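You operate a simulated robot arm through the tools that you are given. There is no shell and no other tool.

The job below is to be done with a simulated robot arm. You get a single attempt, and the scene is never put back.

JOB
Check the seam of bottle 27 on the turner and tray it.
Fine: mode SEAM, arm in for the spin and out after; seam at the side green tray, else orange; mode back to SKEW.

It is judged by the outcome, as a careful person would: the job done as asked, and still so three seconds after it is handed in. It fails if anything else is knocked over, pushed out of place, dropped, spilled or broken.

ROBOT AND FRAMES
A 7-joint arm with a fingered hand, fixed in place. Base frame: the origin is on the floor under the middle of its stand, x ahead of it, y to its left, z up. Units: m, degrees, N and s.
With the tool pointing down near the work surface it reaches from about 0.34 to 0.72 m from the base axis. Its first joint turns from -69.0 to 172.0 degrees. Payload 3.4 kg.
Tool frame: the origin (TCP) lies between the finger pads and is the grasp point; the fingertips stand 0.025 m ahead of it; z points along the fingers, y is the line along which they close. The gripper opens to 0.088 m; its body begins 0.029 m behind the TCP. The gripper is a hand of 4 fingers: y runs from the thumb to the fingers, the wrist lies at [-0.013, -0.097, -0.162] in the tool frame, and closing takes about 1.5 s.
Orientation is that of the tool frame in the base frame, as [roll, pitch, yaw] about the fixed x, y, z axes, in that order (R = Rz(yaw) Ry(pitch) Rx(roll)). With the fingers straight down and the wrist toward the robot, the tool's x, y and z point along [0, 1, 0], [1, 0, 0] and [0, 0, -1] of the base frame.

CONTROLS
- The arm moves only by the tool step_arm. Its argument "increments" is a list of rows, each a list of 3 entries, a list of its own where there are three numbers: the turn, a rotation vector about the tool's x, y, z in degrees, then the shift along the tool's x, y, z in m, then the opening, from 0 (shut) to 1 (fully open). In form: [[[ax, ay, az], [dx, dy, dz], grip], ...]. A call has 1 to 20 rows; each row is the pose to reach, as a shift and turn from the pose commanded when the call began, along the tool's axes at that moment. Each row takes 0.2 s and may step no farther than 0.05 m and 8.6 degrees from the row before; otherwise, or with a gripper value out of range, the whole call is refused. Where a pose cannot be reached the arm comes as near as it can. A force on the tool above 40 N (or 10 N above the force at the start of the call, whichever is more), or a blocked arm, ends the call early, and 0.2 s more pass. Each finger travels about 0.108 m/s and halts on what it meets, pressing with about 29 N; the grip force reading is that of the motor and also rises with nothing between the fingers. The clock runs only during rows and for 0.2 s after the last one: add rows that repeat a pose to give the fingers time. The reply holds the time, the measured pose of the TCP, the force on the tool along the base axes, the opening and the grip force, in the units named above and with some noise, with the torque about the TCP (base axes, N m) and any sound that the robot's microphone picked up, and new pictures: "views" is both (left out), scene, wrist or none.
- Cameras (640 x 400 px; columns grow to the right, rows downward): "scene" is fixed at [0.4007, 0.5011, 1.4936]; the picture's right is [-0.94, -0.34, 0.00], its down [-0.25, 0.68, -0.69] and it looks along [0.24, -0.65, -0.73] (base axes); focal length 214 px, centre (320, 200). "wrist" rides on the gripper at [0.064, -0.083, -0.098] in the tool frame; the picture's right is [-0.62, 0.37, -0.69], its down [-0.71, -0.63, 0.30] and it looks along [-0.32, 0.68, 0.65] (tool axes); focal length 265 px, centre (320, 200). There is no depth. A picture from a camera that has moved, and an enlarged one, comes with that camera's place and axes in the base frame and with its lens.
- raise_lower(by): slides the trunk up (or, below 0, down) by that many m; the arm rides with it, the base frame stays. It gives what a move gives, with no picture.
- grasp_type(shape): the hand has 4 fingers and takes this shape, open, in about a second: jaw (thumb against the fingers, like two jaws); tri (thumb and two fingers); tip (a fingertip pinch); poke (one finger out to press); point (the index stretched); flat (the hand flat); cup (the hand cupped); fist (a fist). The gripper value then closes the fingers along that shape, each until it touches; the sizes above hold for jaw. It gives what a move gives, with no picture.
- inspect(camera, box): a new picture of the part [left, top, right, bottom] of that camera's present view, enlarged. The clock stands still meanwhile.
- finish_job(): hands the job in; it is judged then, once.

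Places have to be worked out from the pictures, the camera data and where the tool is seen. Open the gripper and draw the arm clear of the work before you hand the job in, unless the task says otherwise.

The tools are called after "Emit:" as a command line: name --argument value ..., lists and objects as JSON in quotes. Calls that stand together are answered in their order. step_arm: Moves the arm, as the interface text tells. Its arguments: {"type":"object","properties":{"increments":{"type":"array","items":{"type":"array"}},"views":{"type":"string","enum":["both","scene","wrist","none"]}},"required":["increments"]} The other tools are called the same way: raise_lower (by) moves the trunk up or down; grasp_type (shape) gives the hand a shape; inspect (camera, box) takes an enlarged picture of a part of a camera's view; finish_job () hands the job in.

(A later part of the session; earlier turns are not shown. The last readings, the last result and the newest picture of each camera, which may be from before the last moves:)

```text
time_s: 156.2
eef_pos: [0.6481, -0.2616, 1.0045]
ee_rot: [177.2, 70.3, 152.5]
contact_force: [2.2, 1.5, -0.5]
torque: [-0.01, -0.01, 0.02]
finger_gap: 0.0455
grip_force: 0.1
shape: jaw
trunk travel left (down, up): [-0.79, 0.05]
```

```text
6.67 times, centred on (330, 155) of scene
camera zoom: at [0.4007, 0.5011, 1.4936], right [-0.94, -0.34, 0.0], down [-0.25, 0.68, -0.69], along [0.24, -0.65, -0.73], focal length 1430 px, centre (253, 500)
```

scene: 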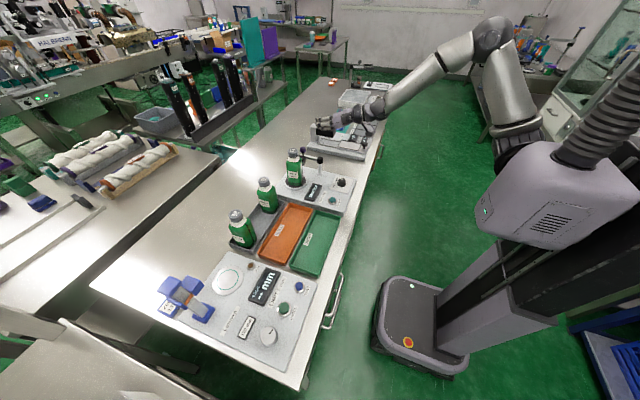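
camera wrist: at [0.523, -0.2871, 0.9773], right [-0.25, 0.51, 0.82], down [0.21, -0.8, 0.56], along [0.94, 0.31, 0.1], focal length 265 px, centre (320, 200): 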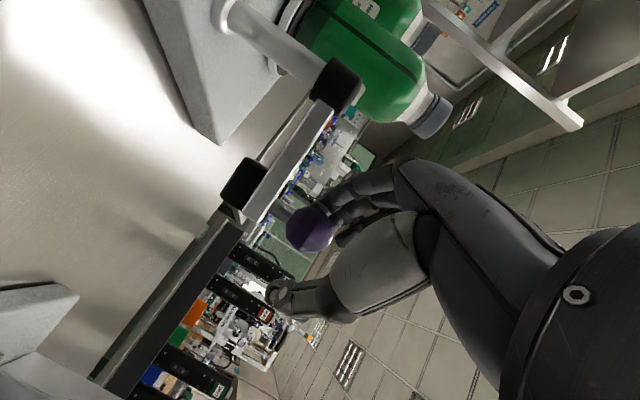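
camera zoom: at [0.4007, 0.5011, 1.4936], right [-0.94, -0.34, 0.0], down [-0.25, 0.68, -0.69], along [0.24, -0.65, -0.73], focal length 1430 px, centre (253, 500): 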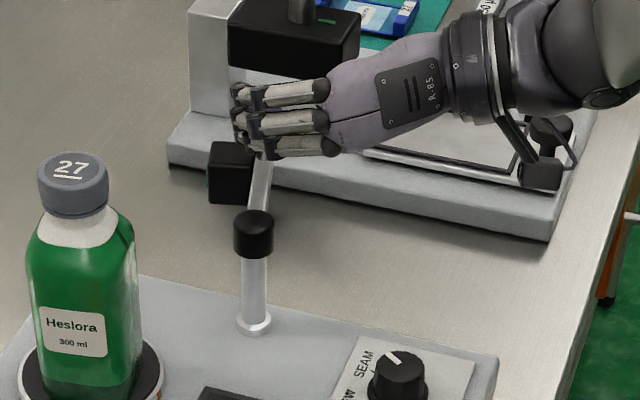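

The box and knob are exactly back where they started, and the slight force rise shows the outward stop. I ease off 4 mm and lift straight up, clear of the knob.

Emit:
step_arm --increments '[[[0, 0, 0], [0, 0.004, 0], 0.55], [[0, 0, 0], [-0.0141, 0.0043, -0.005], 0.6], [[0, 0, 0], [-0.0377, 0.0047, -0.0133], 0.7], [[0, 0, 0], [-0.0707, 0.0054, -0.025], 0.8], [[0, 0, 0], [-0.1037, 0.006, -0.0366], 0.8], [[0, 0, 0], [-0.1037, 0.006, -0.0366], 0.8]]'

Emit:
inspect --camera "scene" --box '[280, 125, 360, 205]'

```text
time_s: 157.7
eef_pos: [0.6506, -0.2581, 1.1144]
ee_rot: [177.1, 70.2, 152.3]
contact_force: [0.3, -0.3, 0.0]
torque: [0.01, -0.01, 0.02]
finger_gap: 0.07
grip_force: 0.0
shape: jaw
trunk travel left (down, up): [-0.79, 0.05]
camera wrist: at [0.5113, -0.2852, 1.0864], right [-0.25, 0.51, 0.82], down [0.21, -0.8, 0.56], along [0.95, 0.31, 0.1], focal length 265 px, centre (320, 200)
```

scene: 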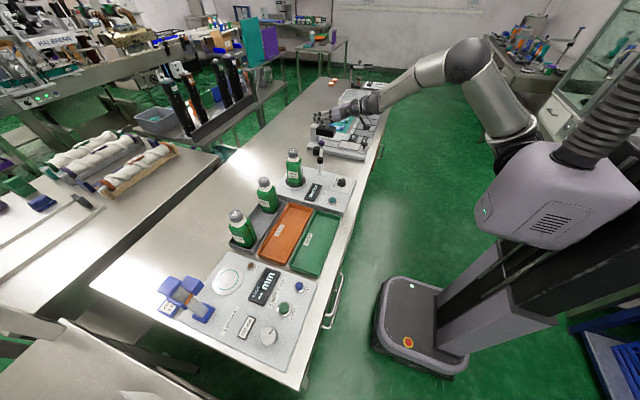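
wrist: 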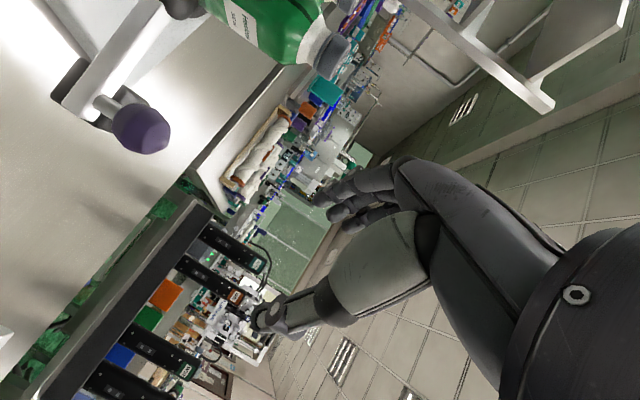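

```text
5.00 times, centred on (320, 165) of scene
camera zoom: at [0.4007, 0.5011, 1.4936], right [-0.94, -0.34, 0.0], down [-0.25, 0.68, -0.69], along [0.24, -0.65, -0.73], focal length 1072 px, centre (320, 375)
```

zoom: 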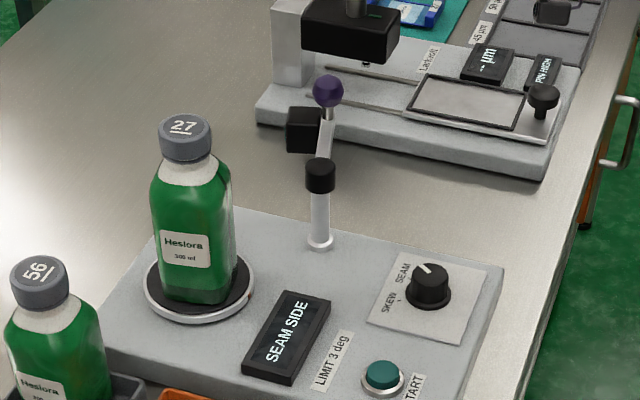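

The arm is out and the display still shows SEAM SIDE. Next I pick up bottle 27 from the disc. I move the hand up and over to the approach position behind the cap, easing the tilt to about 50°.

Emit:
step_arm --increments '[[[1.1, 5, 0.3], [-0.0235, 0.0004, -0.0085], 0.8], [[2.3, 10, 0.6], [-0.047, 0.0009, -0.0169], 0.8], [[3.4, 15, 0.8], [-0.0416, 0.0464, -0.0319], 0.8], [[4.5, 20.1, 1.1], [-0.0362, 0.0919, -0.0469], 0.7], [[4.5, 20.1, 1.1], [-0.0308, 0.1374, -0.0619], 0.65], [[4.5, 20.1, 1.1], [-0.0254, 0.1829, -0.0769], 0.65], [[4.5, 20.1, 1.1], [-0.0254, 0.1829, -0.0769], 0.65]]' --views "wrist"

Emit:
inspect --camera "wrist" --box '[0, 100, 320, 320]'

Emit:
inspect --camera "scene" --box '[270, 140, 340, 200]'

```text
time_s: 159.2
eef_pos: [0.6719, -0.0904, 1.1677]
ee_rot: [177.4, 48.5, 146.1]
contact_force: [-0.2, -0.9, 0.2]
torque: [-0.03, 0.02, 0.02]
finger_gap: 0.0572
grip_force: 0.1
shape: jaw
trunk travel left (down, up): [-0.79, 0.05]
camera wrist: at [0.5278, -0.1007, 1.1824], right [0.09, 0.35, 0.93], down [0.26, -0.91, 0.31], along [0.96, 0.21, -0.17], focal length 265 px, centre (320, 200)
```

wrist: 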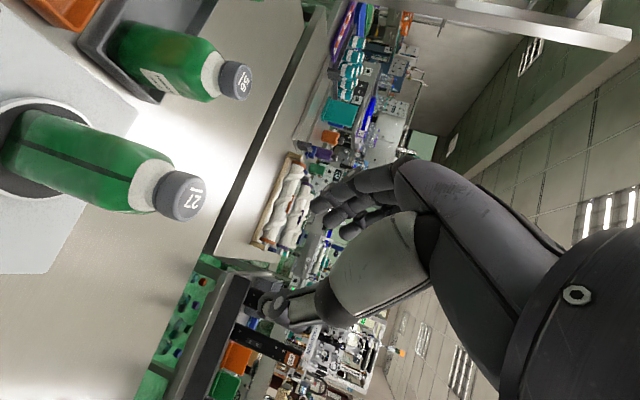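

```text
1.82 times, centred on (160, 210) of wrist
camera zoom: at [0.5278, -0.1007, 1.1824], right [0.09, 0.35, 0.93], down [0.26, -0.91, 0.31], along [0.96, 0.21, -0.17], focal length 483 px, centre (611, 182)
```

zoom: 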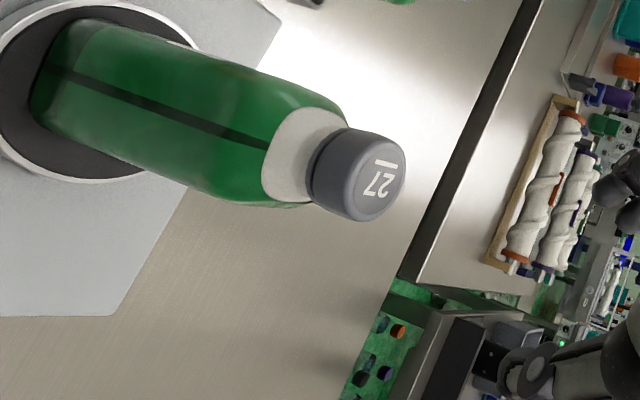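

```text
6.67 times, centred on (305, 170) of scene
camera zoom: at [0.4007, 0.5011, 1.4936], right [-0.94, -0.34, 0.0], down [-0.25, 0.68, -0.69], along [0.24, -0.65, -0.73], focal length 1430 px, centre (420, 400)
```

zoom: 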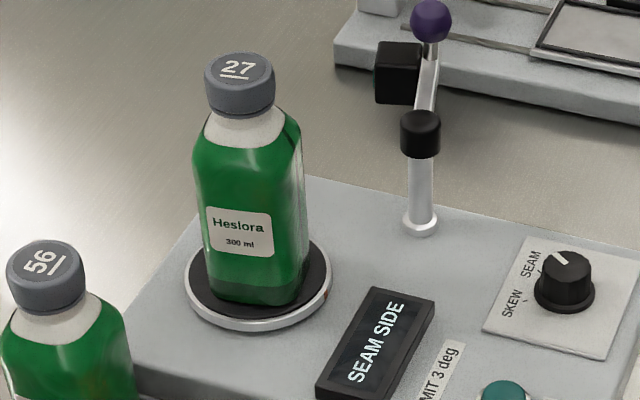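

Both cameras agree on the cap: top centre at (0.721, -0.092, 1.052). I go to the pre-grasp point 6 cm back along the finger direction.

Emit:
step_arm --increments '[[[0, 0, 0], [0.0228, 0.007, 0.0149], 0.65], [[0, 0, 0], [0.0455, 0.014, 0.0297], 0.65], [[0, 0, 0], [0.0683, 0.021, 0.0446], 0.65], [[0, 0, 0], [0.0683, 0.021, 0.0446], 0.65]]' --views "wrist"

Emit:
inspect --camera "wrist" --box '[140, 120, 400, 320]'

Emit:
inspect --camera "scene" --box '[270, 130, 340, 190]'

```text
time_s: 160.2
eef_pos: [0.6729, -0.0601, 1.0907]
ee_rot: [177.7, 48.9, 146.9]
contact_force: [-0.2, -0.4, -0.4]
torque: [-0.02, 0.02, -0.01]
finger_gap: 0.0574
grip_force: 0.0
shape: jaw
trunk travel left (down, up): [-0.79, 0.05]
camera wrist: at [0.5292, -0.0717, 1.1045], right [0.08, 0.35, 0.93], down [0.26, -0.91, 0.32], along [0.96, 0.22, -0.16], focal length 265 px, centre (320, 200)
```

wrist: 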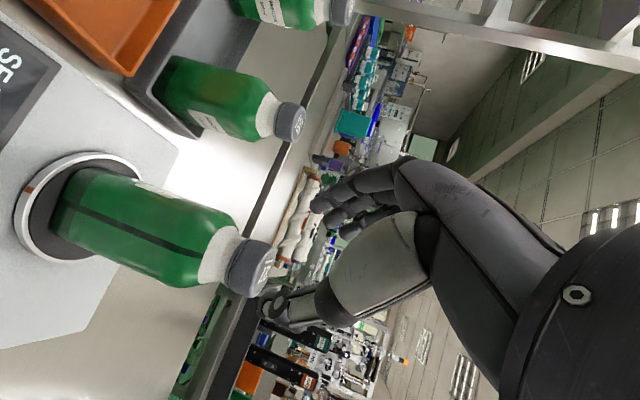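

```text
2.00 times, centred on (270, 220) of wrist
camera zoom: at [0.5292, -0.0717, 1.1045], right [0.08, 0.35, 0.93], down [0.26, -0.91, 0.32], along [0.96, 0.22, -0.16], focal length 531 px, centre (420, 160)
```

zoom: 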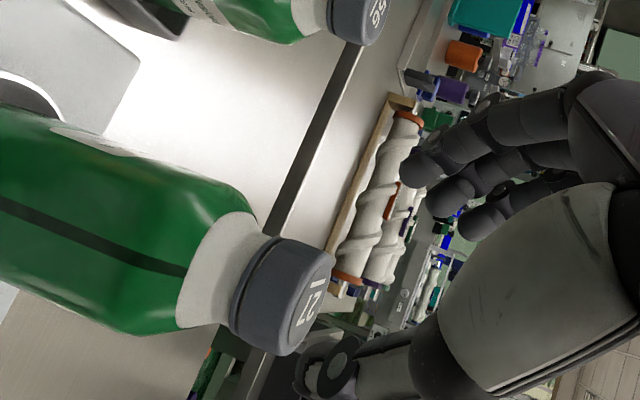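

```text
6.67 times, centred on (305, 160) of scene
camera zoom: at [0.4007, 0.5011, 1.4936], right [-0.94, -0.34, 0.0], down [-0.25, 0.68, -0.69], along [0.24, -0.65, -0.73], focal length 1430 px, centre (420, 467)
```

zoom: 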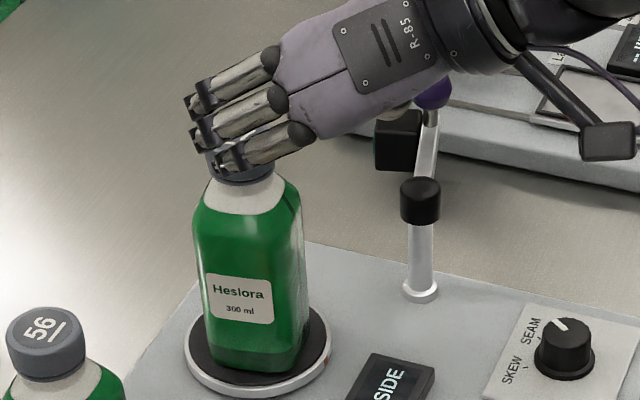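

The cap lies on the finger axis about 76 mm ahead, within 3 mm sideways. I correct that and advance so the pads straddle the cap.

Emit:
step_arm --increments '[[[0, 0, 0], [0.0005, -0.0015, 0.018], 0.65], [[0, 0, 0], [0.0005, -0.003, 0.036], 0.65], [[0, 0, 0], [0.0005, -0.003, 0.052], 0.65], [[0, 0, 0], [0.0005, -0.003, 0.064], 0.65], [[0, 0, 0], [0.0005, -0.003, 0.064], 0.65]]' --views "wrist"

Emit:
inspect --camera "wrist" --box '[180, 140, 420, 340]'

Emit:
inspect --camera "scene" --box '[270, 130, 340, 190]'

```text
time_s: 161.4
eef_pos: [0.7102, -0.0701, 1.0455]
ee_rot: [-179.6, 50.2, 150.9]
contact_force: [0.5, 0.6, -0.6]
torque: [0.01, 0.01, -0.04]
finger_gap: 0.0576
grip_force: 0.0
shape: jaw
trunk travel left (down, up): [-0.79, 0.05]
camera wrist: at [0.5672, -0.0852, 1.0602], right [0.06, 0.39, 0.92], down [0.29, -0.89, 0.36], along [0.95, 0.25, -0.17], focal length 265 px, centre (320, 200)
```

wrist: 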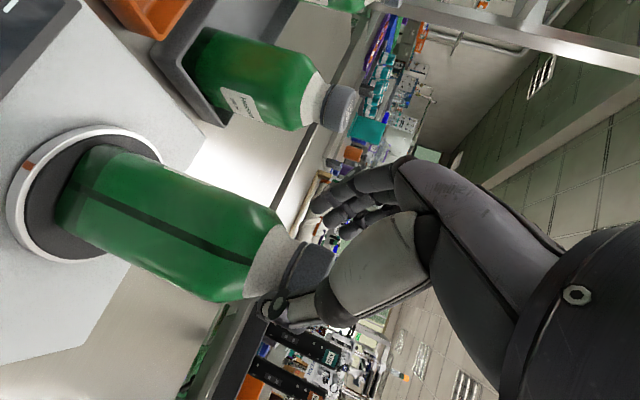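

```text
2.00 times, centred on (300, 240) of wrist
camera zoom: at [0.5672, -0.0852, 1.0602], right [0.06, 0.39, 0.92], down [0.29, -0.89, 0.36], along [0.95, 0.25, -0.17], focal length 531 px, centre (360, 120)
```

zoom: 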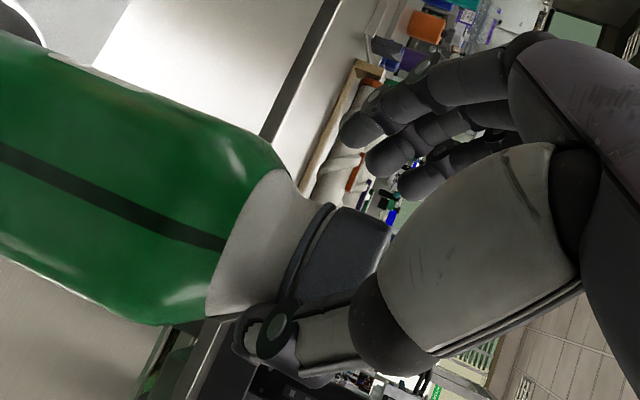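

```text
6.67 times, centred on (305, 160) of scene
camera zoom: at [0.4007, 0.5011, 1.4936], right [-0.94, -0.34, 0.0], down [-0.25, 0.68, -0.69], along [0.24, -0.65, -0.73], focal length 1430 px, centre (420, 467)
```

zoom: 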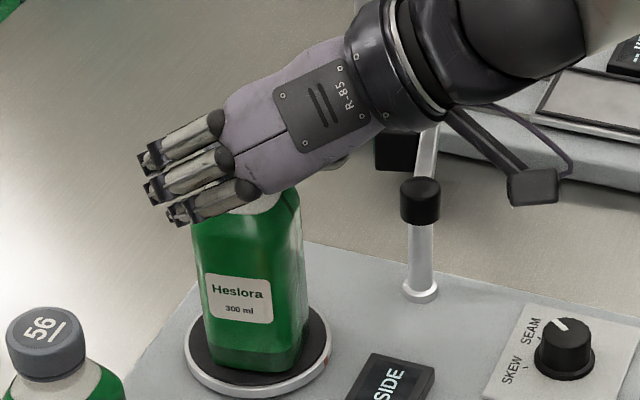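

The measured pose drifted: yaw 150.9° and y about 17 mm left of the command, so the thumb is close to the cap, although there is no force. I hold to see whether it settles before doing anything else.

Emit:
step_arm --increments '[[[0, 0, 0], [0, 0, 0], 0.65], [[0, 0, 0], [0, 0, 0], 0.65]]' --views "wrist"

```text
time_s: 162.1
eef_pos: [0.7102, -0.0695, 1.0455]
ee_rot: [-179.4, 50.2, 151.0]
contact_force: [-0.9, -0.3, 0.5]
torque: [0.02, 0.04, -0.01]
finger_gap: 0.0581
grip_force: 0.1
shape: jaw
trunk travel left (down, up): [-0.79, 0.05]
camera wrist: at [0.5673, -0.0853, 1.0603], right [0.06, 0.39, 0.92], down [0.29, -0.89, 0.36], along [0.95, 0.25, -0.17], focal length 265 px, centre (320, 200)
```

wrist: 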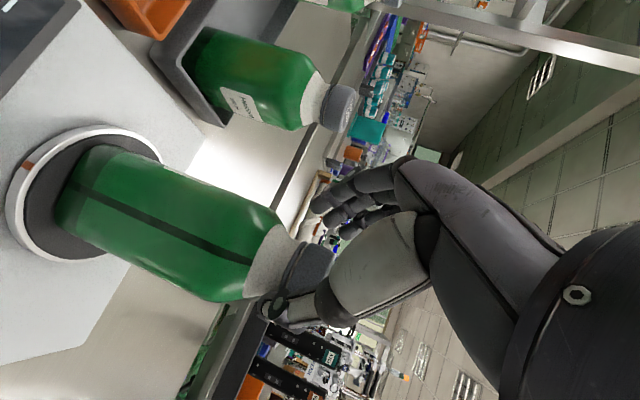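

It stays at the offset pose, so I test how it responds to a small sideways correction away from the thumb contact.

Emit:
step_arm --increments '[[[0, 0, 0], [0, -0.003, 0], 0.65], [[0, 0, 0], [0, -0.006, 0], 0.65], [[0, 0, 0], [0, -0.006, 0], 0.65]]' --views "none"

```text
time_s: 162.8
eef_pos: [0.7079, -0.0755, 1.046]
ee_rot: [-179.4, 50.2, 151.0]
contact_force: [0.2, 0.1, -0.2]
torque: [-0.02, 0.01, 0.0]
finger_gap: 0.0574
grip_force: 0.1
shape: jaw
trunk travel left (down, up): [-0.79, 0.05]
```

It moves as commanded now, so earlier the arm was simply lagging behind and has since caught up. I re-measure the cap before the final alignment, in case the thumb nudged it.

Emit:
inspect --camera "wrist" --box '[180, 140, 420, 340]'

Emit:
inspect --camera "scene" --box '[280, 140, 330, 190]'

```text
2.00 times, centred on (300, 240) of wrist
camera zoom: at [0.5648, -0.0909, 1.0606], right [0.06, 0.39, 0.92], down [0.29, -0.89, 0.36], along [0.95, 0.25, -0.17], focal length 531 px, centre (360, 120)
```

zoom: 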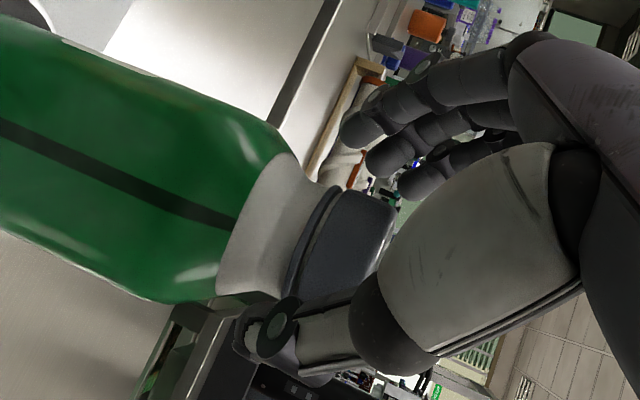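

```text
8.00 times, centred on (305, 165) of scene
camera zoom: at [0.4007, 0.5011, 1.4936], right [-0.94, -0.34, 0.0], down [-0.25, 0.68, -0.69], along [0.24, -0.65, -0.73], focal length 1716 px, centre (440, 480)
```

zoom: 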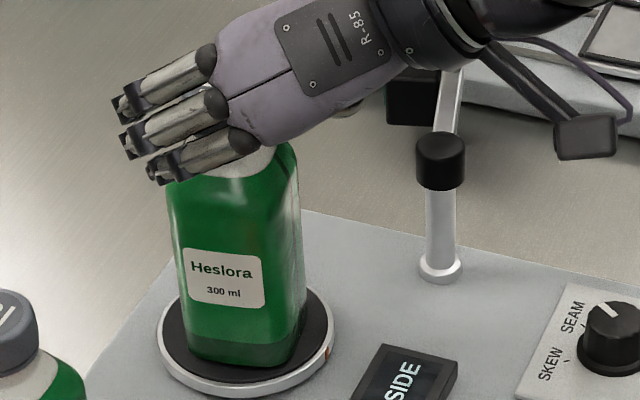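

The bottle is still upright in place, with the cap about 8 mm towards the thumb side and slightly high in the grip. I shift to centre it.

Emit:
step_arm --increments '[[[0, 0, 0], [-0.0035, -0.0042, 0.001], 0.65], [[0, 0, 0], [-0.007, -0.0085, 0.004], 0.65], [[0, 0, 0], [-0.007, -0.0085, 0.004], 0.65], [[0, 0, 0], [-0.007, -0.0085, 0.004], 0.65]]' --views "wrist"

Emit:
inspect --camera "wrist" --box '[180, 140, 420, 340]'

```text
time_s: 163.8
eef_pos: [0.7107, -0.0874, 1.0492]
ee_rot: [-179.6, 50.1, 151.0]
contact_force: [-0.2, 0.1, -0.3]
torque: [0.01, 0.02, 0.0]
finger_gap: 0.0576
grip_force: 0.0
shape: jaw
trunk travel left (down, up): [-0.79, 0.05]
camera wrist: at [0.5679, -0.1027, 1.0641], right [0.06, 0.39, 0.92], down [0.29, -0.89, 0.36], along [0.95, 0.25, -0.17], focal length 265 px, centre (320, 200)
```

wrist: 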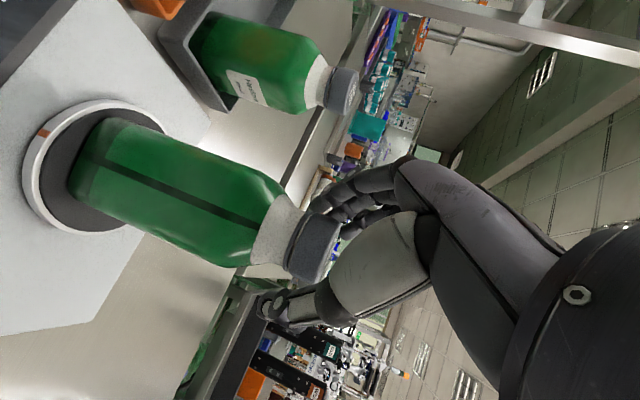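

```text
2.00 times, centred on (300, 240) of wrist
camera zoom: at [0.5679, -0.1027, 1.0641], right [0.06, 0.39, 0.92], down [0.29, -0.89, 0.36], along [0.95, 0.25, -0.17], focal length 531 px, centre (360, 120)
```

zoom: 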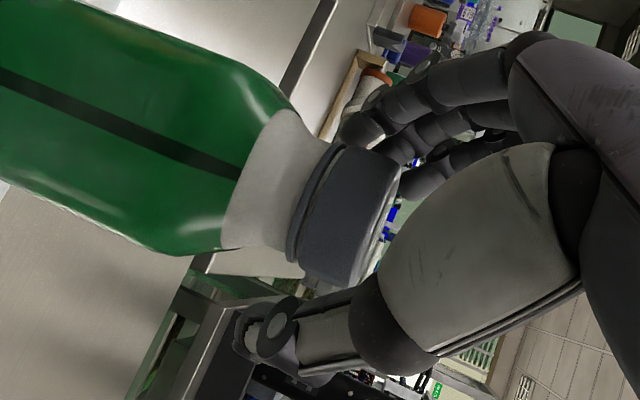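

The cap is now centred between thumb and fingers. I close gradually to a firm grip.

Emit:
step_arm --increments '[[[0, 0, 0], [0, 0, 0], 0.55], [[0, 0, 0], [0, 0, 0], 0.48], [[0, 0, 0], [0, 0, 0], 0.42], [[0, 0, 0], [0, 0, 0], 0.35], [[0, 0, 0], [0, 0, 0], 0.25], [[0, 0, 0], [0, 0, 0], 0.1], [[0, 0, 0], [0, 0, 0], 0.05], [[0, 0, 0], [0, 0, 0], 0.05], [[0, 0, 0], [0, 0, 0], 0.05]]' --views "wrist"

Emit:
inspect --camera "wrist" --box '[180, 140, 420, 340]'

Emit:
inspect --camera "scene" --box '[280, 140, 330, 190]'

```text
time_s: 165.8
eef_pos: [0.7113, -0.0874, 1.0482]
ee_rot: [-179.5, 50.2, 151.0]
contact_force: [0.9, -1.2, 0.1]
torque: [0.01, -0.03, -0.04]
finger_gap: 0.0299
grip_force: 28.8
shape: jaw
trunk travel left (down, up): [-0.79, 0.05]
camera wrist: at [0.5679, -0.1027, 1.0641], right [0.06, 0.39, 0.92], down [0.29, -0.89, 0.36], along [0.95, 0.25, -0.17], focal length 265 px, centre (320, 200)
```

wrist: 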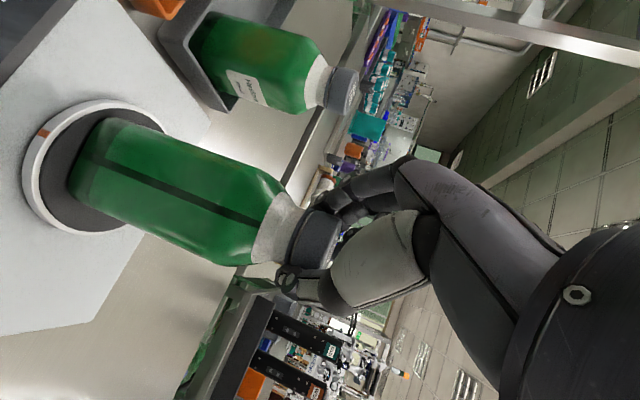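

```text
2.00 times, centred on (300, 240) of wrist
camera zoom: at [0.5679, -0.1027, 1.0641], right [0.06, 0.39, 0.92], down [0.29, -0.89, 0.36], along [0.95, 0.25, -0.17], focal length 531 px, centre (360, 120)
```

zoom: 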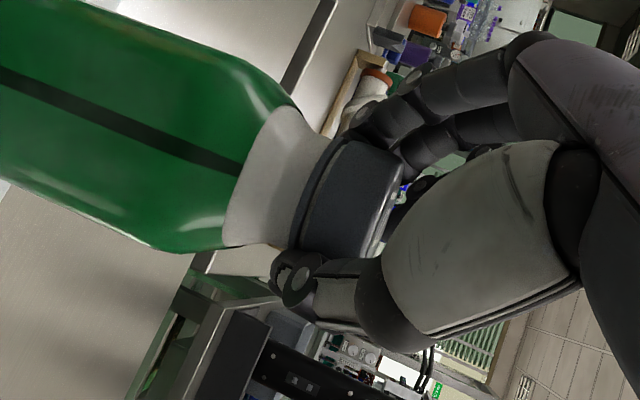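

```text
8.00 times, centred on (305, 165) of scene
camera zoom: at [0.4007, 0.5011, 1.4936], right [-0.94, -0.34, 0.0], down [-0.25, 0.68, -0.69], along [0.24, -0.65, -0.73], focal length 1716 px, centre (440, 480)
```

zoom: 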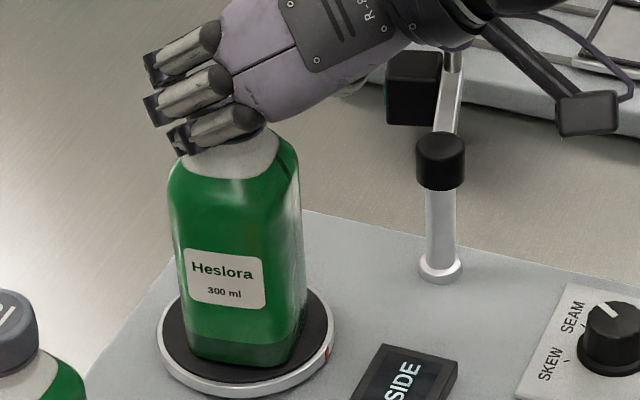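

The cap is gripped firmly (29.9 mm gap, 28.8 N). I lift slowly by 5 cm and check the load.

Emit:
step_arm --increments '[[[0, 0, 0], [-0.0046, 0, -0.0038], 0.05], [[0, 0, 0], [-0.0115, -0.0001, -0.0096], 0.05], [[0, 0, 0], [-0.0184, -0.0002, -0.0154], 0.05], [[0, 0, 0], [-0.0253, -0.0002, -0.0211], 0.05], [[0, 0, 0], [-0.0323, -0.0003, -0.0269], 0.05], [[0, 0, 0], [-0.0384, -0.0003, -0.032], 0.05], [[0, 0, 0], [-0.0384, -0.0003, -0.032], 0.05]]' --views "wrist"

Emit:
inspect --camera "scene" --box '[275, 130, 345, 200]'

```text
time_s: 167.4
eef_pos: [0.7119, -0.0882, 1.0984]
ee_rot: [-179.5, 50.2, 151.1]
contact_force: [-0.9, 0.0, -3.4]
torque: [0.02, 0.05, 0.0]
finger_gap: 0.0296
grip_force: 28.5
shape: jaw
trunk travel left (down, up): [-0.79, 0.05]
camera wrist: at [0.5687, -0.1033, 1.1135], right [0.07, 0.39, 0.92], down [0.29, -0.89, 0.36], along [0.95, 0.25, -0.17], focal length 265 px, centre (320, 200)
```

wrist: 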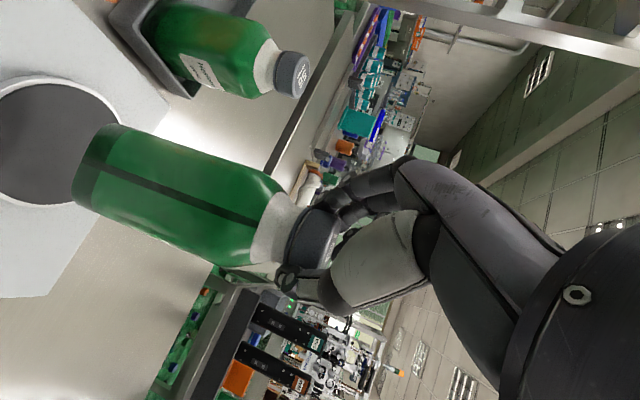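

```text
5.71 times, centred on (310, 165) of scene
camera zoom: at [0.4007, 0.5011, 1.4936], right [-0.94, -0.34, 0.0], down [-0.25, 0.68, -0.69], along [0.24, -0.65, -0.73], focal length 1226 px, centre (377, 400)
```

zoom: 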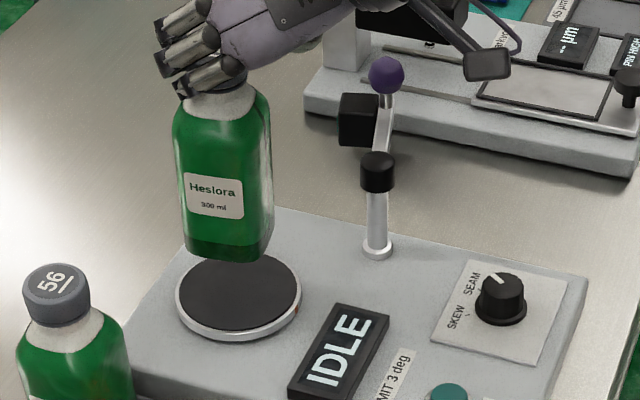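

Held steadily at -3.4 N, and the display is back to IDLE. I carry the bottle back towards the robot slowly, keeping it above the panel.

Emit:
step_arm --increments '[[[0, 0, 0], [0.0082, -0.0027, -0.0121], 0.05], [[0, 0, 0], [0.0164, -0.0054, -0.0242], 0.05], [[0, 0, 0], [0.0246, -0.0081, -0.0363], 0.05], [[0, 0, 0], [0.0328, -0.0108, -0.0484], 0.05], [[0, 0, 0], [0.041, -0.0136, -0.0604], 0.05], [[0, 0, 0], [0.0492, -0.0163, -0.0725], 0.05], [[0, 0, 0], [0.0574, -0.019, -0.0846], 0.05], [[0, 0, 0], [0.0656, -0.0217, -0.0967], 0.05], [[0, 0, 0], [0.0656, -0.0217, -0.0967], 0.05]]' --views "none"

Emit:
inspect --camera "scene" --box '[260, 130, 370, 230]'

```text
time_s: 169.4
eef_pos: [0.6011, -0.0527, 1.1122]
ee_rot: [179.5, 49.8, 149.8]
contact_force: [-0.1, -0.2, -3.2]
torque: [0.02, 0.04, 0.0]
finger_gap: 0.0298
grip_force: 28.8
shape: jaw
trunk travel left (down, up): [-0.79, 0.05]
```

```text
4.00 times, centred on (315, 180) of scene
camera zoom: at [0.4007, 0.5011, 1.4936], right [-0.94, -0.34, 0.0], down [-0.25, 0.68, -0.69], along [0.24, -0.65, -0.73], focal length 858 px, centre (340, 280)
```

zoom: 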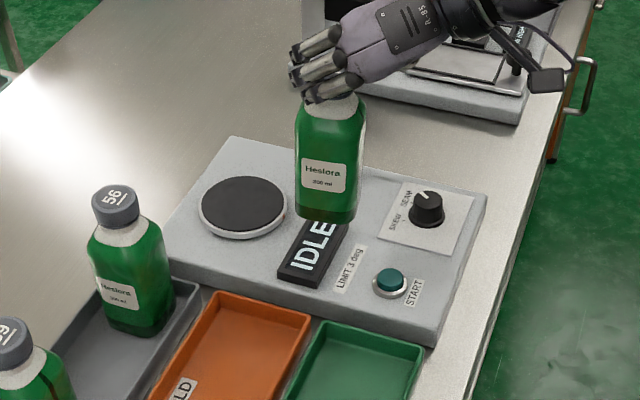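

The bottle hangs upright over the panel. I carry it across to above the green tray, yawing the hand back to about 168° on the way.

Emit:
step_arm --increments '[[[-1.05, 0.01, -0.89], [0.0072, 0.0101, -0.0094], 0.05], [[-2.11, 0.02, -1.78], [0.0144, 0.0201, -0.0188], 0.05], [[-3.16, 0.02, -2.68], [0.0216, 0.0302, -0.0282], 0.05], [[-4.22, 0.03, -3.57], [0.0289, 0.0402, -0.0376], 0.05], [[-5.27, 0.04, -4.46], [0.0361, 0.0503, -0.047], 0.05], [[-6.32, 0.05, -5.35], [0.0433, 0.0604, -0.0564], 0.05], [[-7.38, 0.05, -6.25], [0.0505, 0.0704, -0.0659], 0.05], [[-8.43, 0.06, -7.14], [0.0577, 0.0805, -0.0753], 0.05], [[-9.48, 0.07, -8.03], [0.0649, 0.0906, -0.0847], 0.05], [[-10.54, 0.08, -8.92], [0.0722, 0.1006, -0.0941], 0.05], [[-11.59, 0.08, -9.82], [0.0794, 0.1107, -0.1035], 0.05], [[-12.65, 0.09, -10.71], [0.0866, 0.1207, -0.1129], 0.05], [[-13.7, 0.1, -11.6], [0.0938, 0.1308, -0.1223], 0.05], [[-13.7, 0.1, -11.6], [0.0938, 0.1308, -0.1223], 0.05], [[-13.7, 0.1, -11.6], [0.0938, 0.1308, -0.1223], 0.05]]'

Emit:
inspect --camera "scene" --box '[265, 160, 365, 260]'

Emit:
inspect --camera "wrist" --box '[0, 60, 380, 340]'

```text
time_s: 172.7
eef_pos: [0.5342, 0.1344, 1.1273]
ee_rot: [177.6, 49.5, 165.8]
contact_force: [0.0, 0.0, -3.6]
torque: [0.03, 0.05, -0.02]
finger_gap: 0.0298
grip_force: 28.7
shape: jaw
trunk travel left (down, up): [-0.79, 0.05]
camera wrist: at [0.402, 0.078, 1.1394], right [-0.05, 0.36, 0.93], down [0.54, -0.77, 0.33], along [0.84, 0.52, -0.16], focal length 265 px, centre (320, 200)
```

scene: 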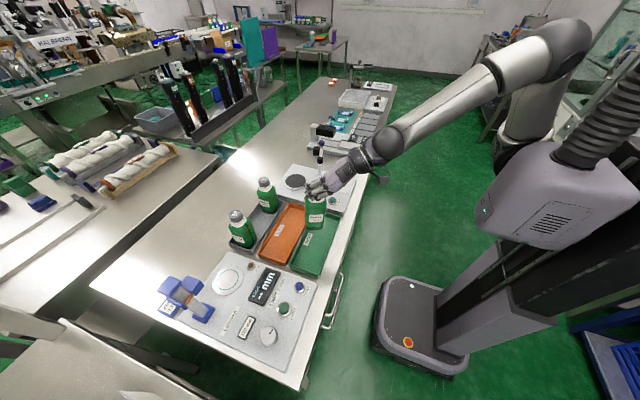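
wrist: 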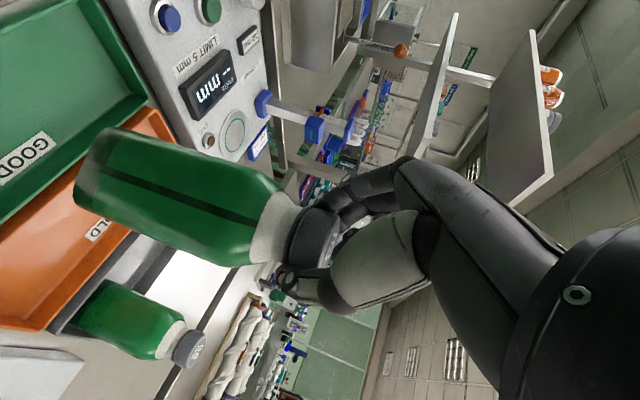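

```text
4.00 times, centred on (315, 210) of scene
camera zoom: at [0.4007, 0.5011, 1.4936], right [-0.94, -0.34, 0.0], down [-0.25, 0.68, -0.69], along [0.24, -0.65, -0.73], focal length 858 px, centre (340, 160)
```

zoom: 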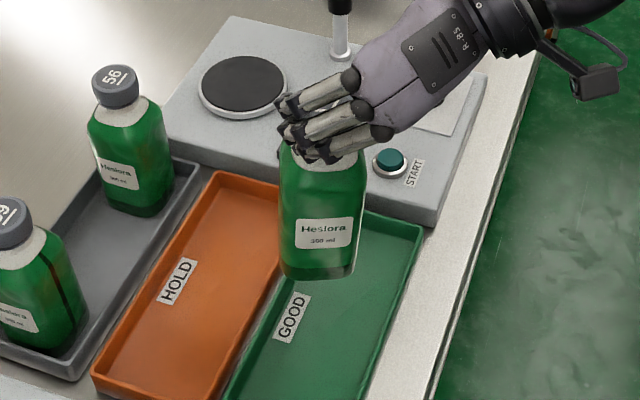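

```text
1.43 times, centred on (190, 200) of wrist
camera zoom: at [0.402, 0.078, 1.1394], right [-0.05, 0.36, 0.93], down [0.54, -0.77, 0.33], along [0.84, 0.52, -0.16], focal length 379 px, centre (506, 200)
```

zoom: 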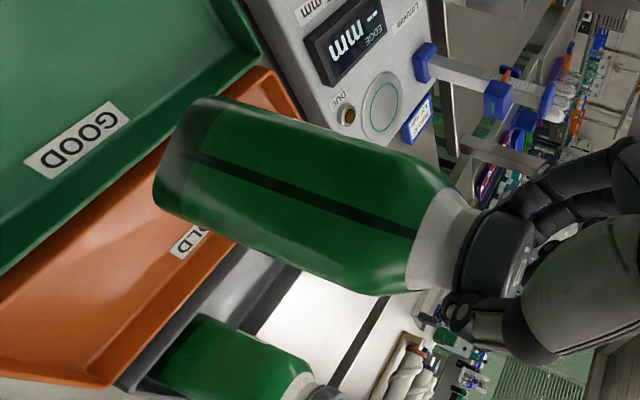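

The bottle hangs over the green tray, leaning about 3.5° with its base forward. I correct the tilt, then lower with the trunk so the arm pose stays fixed.

Emit:
step_arm --increments '[[[0, 1.2, 0], [0, 0, 0], 0.05], [[0, 2.4, 0], [0, 0, 0], 0.05], [[0, 3.5, 0], [0, 0, 0], 0.05], [[0, 3.5, 0], [0, 0, 0], 0.05], [[0, 3.5, 0], [0, 0, 0], 0.05]]' --views "none"

Emit:
raise_lower --by -0.075

Emit:
inspect --camera "scene" --box '[275, 170, 355, 250]'

Emit:
inspect --camera "wrist" --box '[0, 60, 380, 340]'

```text
time_s: 173.8
eef_pos: [0.5285, 0.1411, 1.1148]
ee_rot: [-179.2, 46.5, 169.2]
contact_force: [0.2, 0.3, -2.2]
torque: [0.01, 0.04, -0.01]
finger_gap: 0.0295
grip_force: 28.9
shape: jaw
trunk travel left (down, up): [-0.79, 0.05]
```

```text
time_s: 175.0
eef_pos: [0.5299, 0.1401, 1.04]
ee_rot: [-179.4, 46.5, 169.0]
contact_force: [0.5, 0.5, -3.0]
torque: [0.0, 0.02, -0.03]
finger_gap: 0.0295
grip_force: 28.8
shape: jaw
trunk travel left (down, up): [-0.715, 0.125]
```

```text
5.00 times, centred on (315, 210) of scene
camera zoom: at [0.4007, 0.5011, 1.4936], right [-0.94, -0.34, 0.0], down [-0.25, 0.68, -0.69], along [0.24, -0.65, -0.73], focal length 1072 px, centre (345, 150)
```

zoom: 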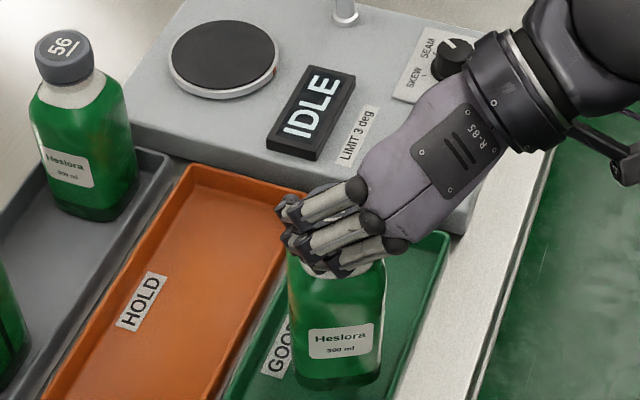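

```text
1.43 times, centred on (190, 200) of wrist
camera zoom: at [0.3987, 0.0821, 1.0632], right [0.0, 0.38, 0.92], down [0.57, -0.76, 0.31], along [0.82, 0.53, -0.22], focal length 379 px, centre (506, 200)
```

zoom: 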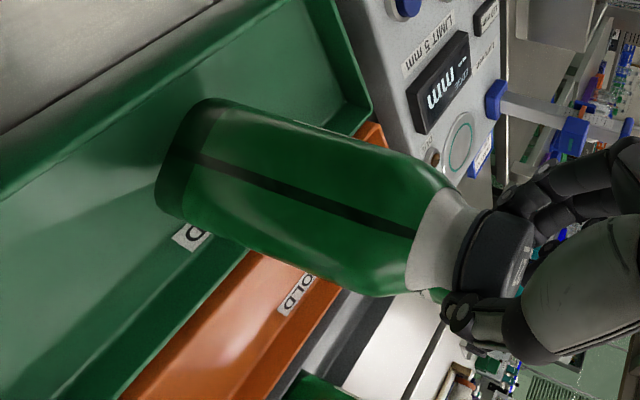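

The bottle is upright and well inside the green tray's outline on all sides. I lower further with the trunk in small amounts.

Emit:
raise_lower --by -0.022

Emit:
raise_lower --by -0.005

```text
time_s: 175.7
eef_pos: [0.529, 0.1399, 1.0189]
ee_rot: [-179.4, 46.4, 169.0]
contact_force: [-0.8, -0.3, -2.8]
torque: [0.0, 0.02, 0.02]
finger_gap: 0.0293
grip_force: 28.9
shape: jaw
trunk travel left (down, up): [-0.693, 0.147]
```

```text
time_s: 176.2
eef_pos: [0.5287, 0.1403, 1.0144]
ee_rot: [-179.5, 46.5, 168.9]
contact_force: [0.7, -0.5, -2.8]
torque: [-0.02, 0.03, 0.06]
finger_gap: 0.0294
grip_force: 29.1
shape: jaw
trunk travel left (down, up): [-0.688, 0.152]
```

No contact yet (-2.8 N). I continue in 3 mm steps.

Emit:
raise_lower --by -0.003

Emit:
raise_lower --by -0.003

```text
time_s: 176.7
eef_pos: [0.5289, 0.1398, 1.012]
ee_rot: [-179.5, 46.6, 168.8]
contact_force: [1.9, -1.1, 3.3]
torque: [0.05, -0.07, 0.0]
finger_gap: 0.0292
grip_force: 28.9
shape: jaw
trunk travel left (down, up): [-0.685, 0.155]
```

```text
time_s: 177.2
eef_pos: [0.529, 0.1402, 1.0103]
ee_rot: [-179.7, 46.8, 168.8]
contact_force: [3.2, -0.9, 12.7]
torque: [0.15, -0.2, -0.05]
finger_gap: 0.0296
grip_force: 29.0
shape: jaw
trunk travel left (down, up): [-0.682, 0.158]
```

The base is on the tray floor, with about 13 N of contact. I check the attitude before releasing.

Emit:
raise_lower --by 0.0015

Emit:
inspect --camera "scene" --box '[280, 180, 350, 250]'

Emit:
inspect --camera "wrist" --box '[0, 60, 380, 340]'

```text
time_s: 177.7
eef_pos: [0.5274, 0.1407, 1.0101]
ee_rot: [-179.6, 46.6, 168.9]
contact_force: [4.2, 0.0, 12.2]
torque: [0.17, -0.24, -0.06]
finger_gap: 0.0293
grip_force: 28.9
shape: jaw
trunk travel left (down, up): [-0.684, 0.156]
```

```text
5.71 times, centred on (315, 215) of scene
camera zoom: at [0.4007, 0.5011, 1.4936], right [-0.94, -0.34, 0.0], down [-0.25, 0.68, -0.69], along [0.24, -0.65, -0.73], focal length 1226 px, centre (349, 114)
```

zoom: 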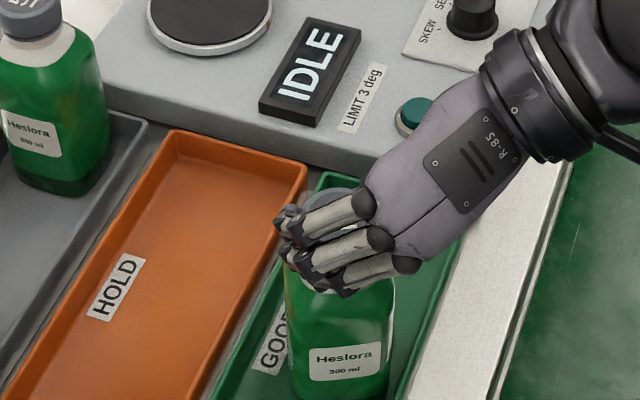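

```text
1.43 times, centred on (190, 200) of wrist
camera zoom: at [0.3978, 0.0815, 1.0326], right [0.0, 0.38, 0.92], down [0.57, -0.76, 0.31], along [0.82, 0.53, -0.22], focal length 379 px, centre (506, 200)
```

zoom: 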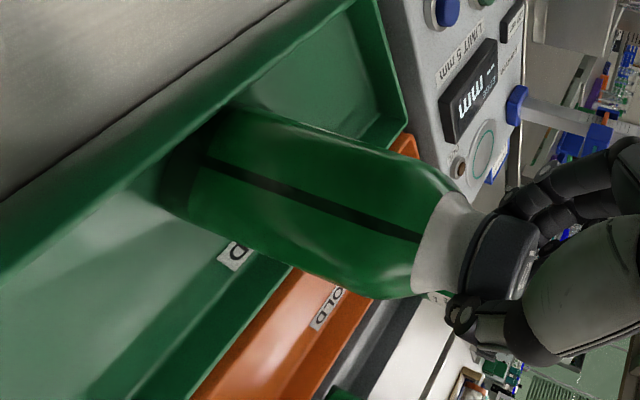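

The bottle is vertical in both views. I take off the remaining pressure and open the fingers slowly.

Emit:
step_arm --increments '[[[0, 0, 0], [-0.0011, 0, -0.001], 0.05], [[0, 0, 0], [-0.0015, 0, -0.0014], 0.25], [[0, 0, 0], [-0.0015, 0, -0.0014], 0.33], [[0, 0, 0], [-0.0015, 0, -0.0014], 0.38], [[0, 0, 0], [-0.0015, 0, -0.0014], 0.45], [[0, 0, 0], [-0.0015, 0, -0.0014], 0.55], [[0, 0, 0], [-0.0015, 0, -0.0014], 0.65], [[0, 0, 0], [-0.0015, 0, -0.0014], 0.7], [[0, 0, 0], [-0.0015, 0, -0.0014], 0.7]]' --views "wrist"

Emit:
inspect --camera "scene" --box '[280, 180, 350, 250]'

Emit:
inspect --camera "wrist" --box '[180, 140, 420, 340]'

```text
time_s: 179.7
eef_pos: [0.5283, 0.1401, 1.0122]
ee_rot: [-179.5, 46.6, 168.8]
contact_force: [0.2, 0.0, 0.2]
torque: [0.01, 0.02, 0.01]
finger_gap: 0.0611
grip_force: 0.1
shape: jaw
trunk travel left (down, up): [-0.684, 0.156]
camera wrist: at [0.3987, 0.0812, 1.0343], right [0.0, 0.38, 0.92], down [0.57, -0.76, 0.31], along [0.82, 0.53, -0.22], focal length 265 px, centre (320, 200)
```

wrist: 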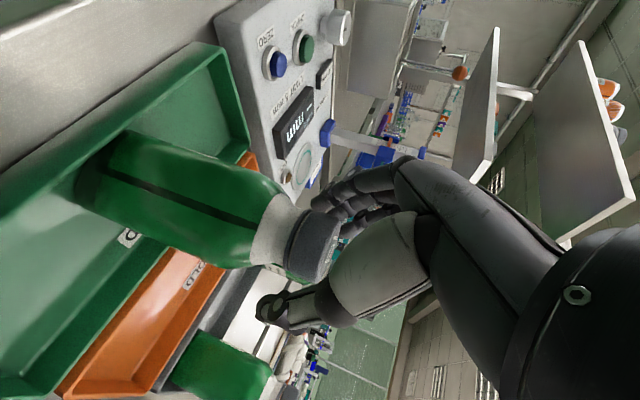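

```text
5.71 times, centred on (315, 215) of scene
camera zoom: at [0.4007, 0.5011, 1.4936], right [-0.94, -0.34, 0.0], down [-0.25, 0.68, -0.69], along [0.24, -0.65, -0.73], focal length 1226 px, centre (349, 114)
```

zoom: 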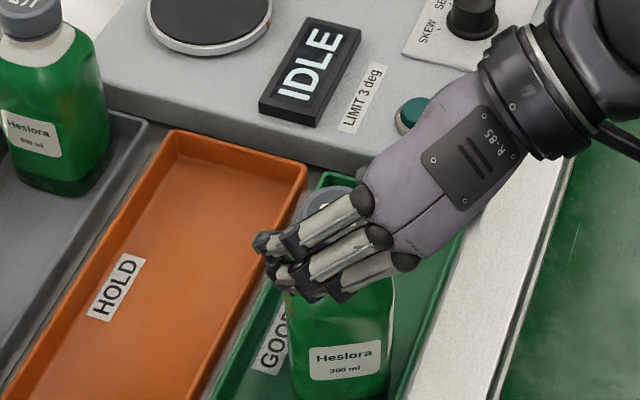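

```text
2.00 times, centred on (300, 240) of wrist
camera zoom: at [0.3987, 0.0812, 1.0343], right [0.0, 0.38, 0.92], down [0.57, -0.76, 0.31], along [0.82, 0.53, -0.22], focal length 531 px, centre (360, 120)
```

zoom: 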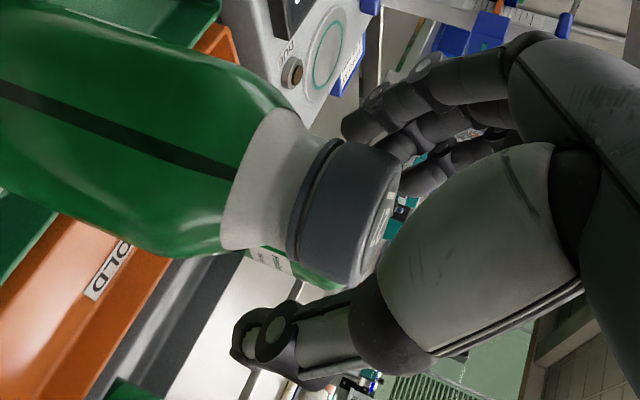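

The bottle stands free in the green tray. I raise straight up with the trunk to clear it.

Emit:
raise_lower --by 0.13

Emit:
inspect --camera "scene" --box '[225, 160, 355, 260]'

```text
time_s: 181.3
eef_pos: [0.5305, 0.1386, 1.1419]
ee_rot: [-179.4, 46.6, 168.9]
contact_force: [-0.6, 0.1, 0.1]
torque: [-0.01, 0.01, -0.02]
finger_gap: 0.0611
grip_force: 0.1
shape: jaw
trunk travel left (down, up): [-0.814, 0.026]
```

```text
4.00 times, centred on (290, 210) of scene
camera zoom: at [0.4007, 0.5011, 1.4936], right [-0.94, -0.34, 0.0], down [-0.25, 0.68, -0.69], along [0.24, -0.65, -0.73], focal length 858 px, centre (440, 160)
```

zoom: 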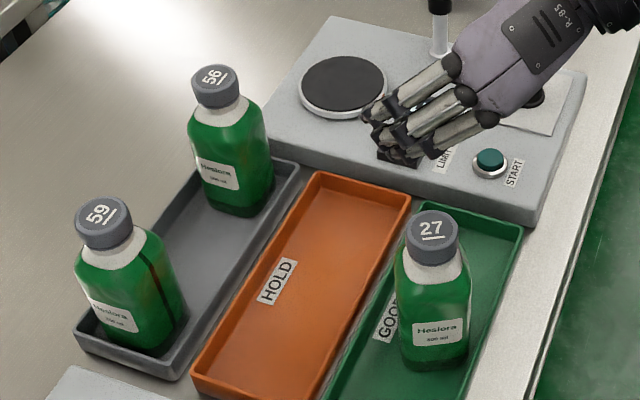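

Bottle 27 stands in the green GOOD tray and the others are undisturbed. Now the mode knob goes back to SKEW. I bring the hand upright and move it towards the knob, well above everything.

Emit:
step_arm --increments '[[[0, 7.77, 0], [-0.0063, -0.0196, -0.0006], 0.8], [[0, 15.5, 0], [-0.0126, -0.0393, -0.0013], 0.9], [[0, 23.3, 0], [-0.0189, -0.0589, -0.0019], 1], [[0, 31.1, 0], [-0.0251, -0.0785, -0.0025], 1], [[0, 38.8, 0], [-0.0314, -0.0982, -0.0032], 1], [[0, 46.6, 0], [-0.0377, -0.1178, -0.0038], 1], [[0, 46.6, 0], [-0.0377, -0.1178, -0.0038], 1], [[0, 46.6, 0], [-0.0377, -0.1178, -0.0038], 1]]' --views "none"

```text
time_s: 183.1
eef_pos: [0.5277, 0.0193, 1.1718]
ee_rot: [-179.7, -0.2, 168.5]
contact_force: [-0.1, 0.8, 0.1]
torque: [0.0, -0.03, 0.0]
finger_gap: 0.0878
grip_force: 0.0
shape: jaw
trunk travel left (down, up): [-0.814, 0.026]
```

The hand points straight down again. I yaw it to about 95° while moving above the knob at (0.543, -0.151), so that a -70° turn will bring the pointer back to SKEW.

Emit:
step_arm --increments '[[[0, 0, 7.35], [-0.0049, -0.0164, 0], 1], [[0, 0, 14.7], [-0.0098, -0.0328, 0], 1], [[0, 0, 22.05], [-0.0147, -0.0491, 0], 1], [[0, 0, 29.4], [-0.0196, -0.0655, 0], 1], [[0, 0, 36.75], [-0.0245, -0.0819, 0], 1], [[0, 0, 44.1], [-0.0294, -0.0983, 0], 1], [[0, 0, 51.45], [-0.0343, -0.1147, 0], 1], [[0, 0, 58.8], [-0.0392, -0.131, 0], 1], [[0, 0, 66.15], [-0.0441, -0.1474, 0], 1], [[0, 0, 73.5], [-0.049, -0.1638, 0], 1], [[0, 0, 73.5], [-0.049, -0.1638, 0], 1], [[0, 0, 73.5], [-0.049, -0.1638, 0], 1]]'

Emit:
inspect --camera "scene" --box '[280, 120, 380, 210]'

Emit:
inspect --camera "wrist" --box '[100, 160, 300, 320]'

```text
time_s: 185.7
eef_pos: [0.5432, -0.1503, 1.1731]
ee_rot: [-179.8, 0.3, 95.0]
contact_force: [-1.5, 0.3, -0.6]
torque: [0.01, -0.01, 0.0]
finger_gap: 0.0875
grip_force: 0.1
shape: jaw
trunk travel left (down, up): [-0.814, 0.026]
camera wrist: at [0.4547, -0.093, 1.2736], right [0.42, -0.58, 0.7], down [-0.57, -0.77, -0.3], along [0.71, -0.27, -0.65], focal length 265 px, centre (320, 200)
```

scene: 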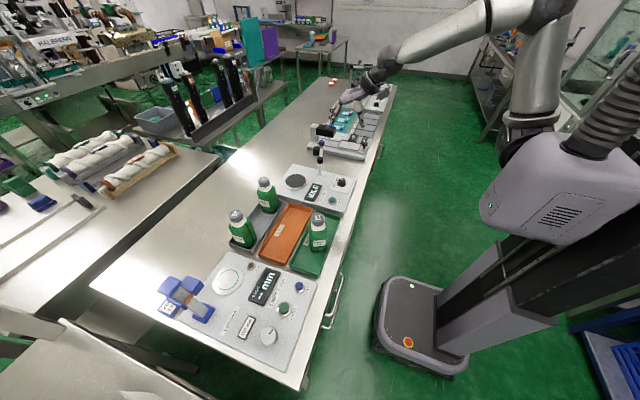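
wrist: 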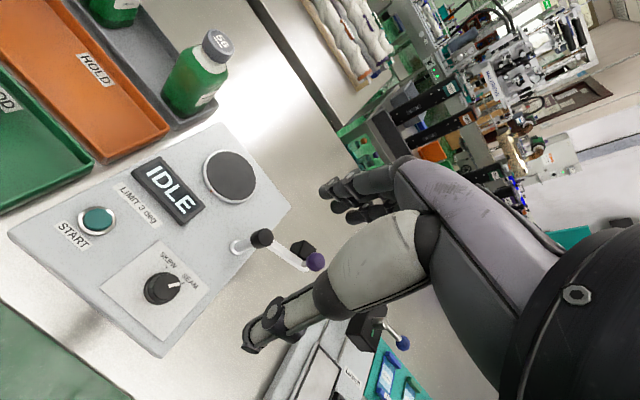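

```text
4.44 times, centred on (330, 165) of scene
camera zoom: at [0.4007, 0.5011, 1.4936], right [-0.94, -0.34, 0.0], down [-0.25, 0.68, -0.69], along [0.24, -0.65, -0.73], focal length 953 px, centre (276, 356)
```

zoom: 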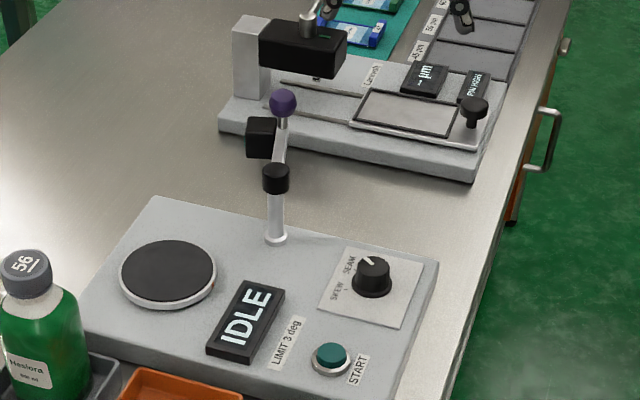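

```text
2.50 times, centred on (200, 240) of wrist
camera zoom: at [0.4547, -0.093, 1.2736], right [0.42, -0.58, 0.7], down [-0.57, -0.77, -0.3], along [0.71, -0.27, -0.65], focal length 664 px, centre (620, 100)
```

zoom: 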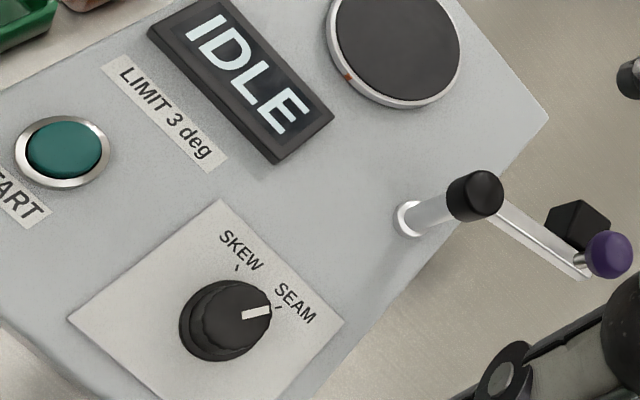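

The hand is directly above the knob. I lower 19 cm with the trunk, which leaves the fingertips still several centimetres above the knob.

Emit:
raise_lower --by -0.19

Emit:
inspect --camera "wrist" --box '[160, 140, 400, 340]'

```text
time_s: 187.8
eef_pos: [0.5438, -0.1513, 0.9841]
ee_rot: [-179.7, 0.4, 95.0]
contact_force: [-0.6, 0.3, -0.2]
torque: [-0.01, -0.01, 0.0]
finger_gap: 0.0876
grip_force: 0.1
shape: jaw
trunk travel left (down, up): [-0.624, 0.216]
```

```text
2.00 times, centred on (280, 240) of wrist
camera zoom: at [0.4547, -0.093, 1.0837], right [0.42, -0.58, 0.7], down [-0.57, -0.77, -0.3], along [0.71, -0.27, -0.65], focal length 531 px, centre (400, 120)
```

zoom: 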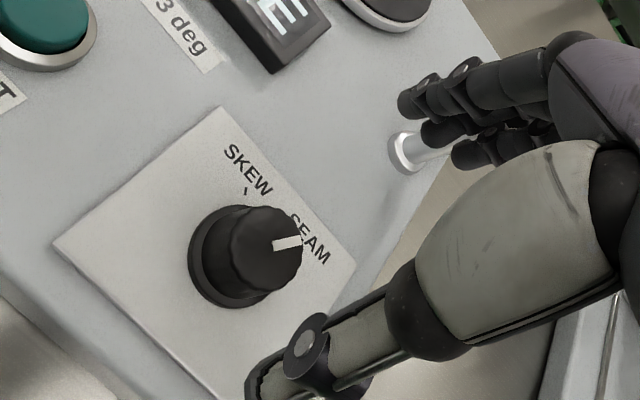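

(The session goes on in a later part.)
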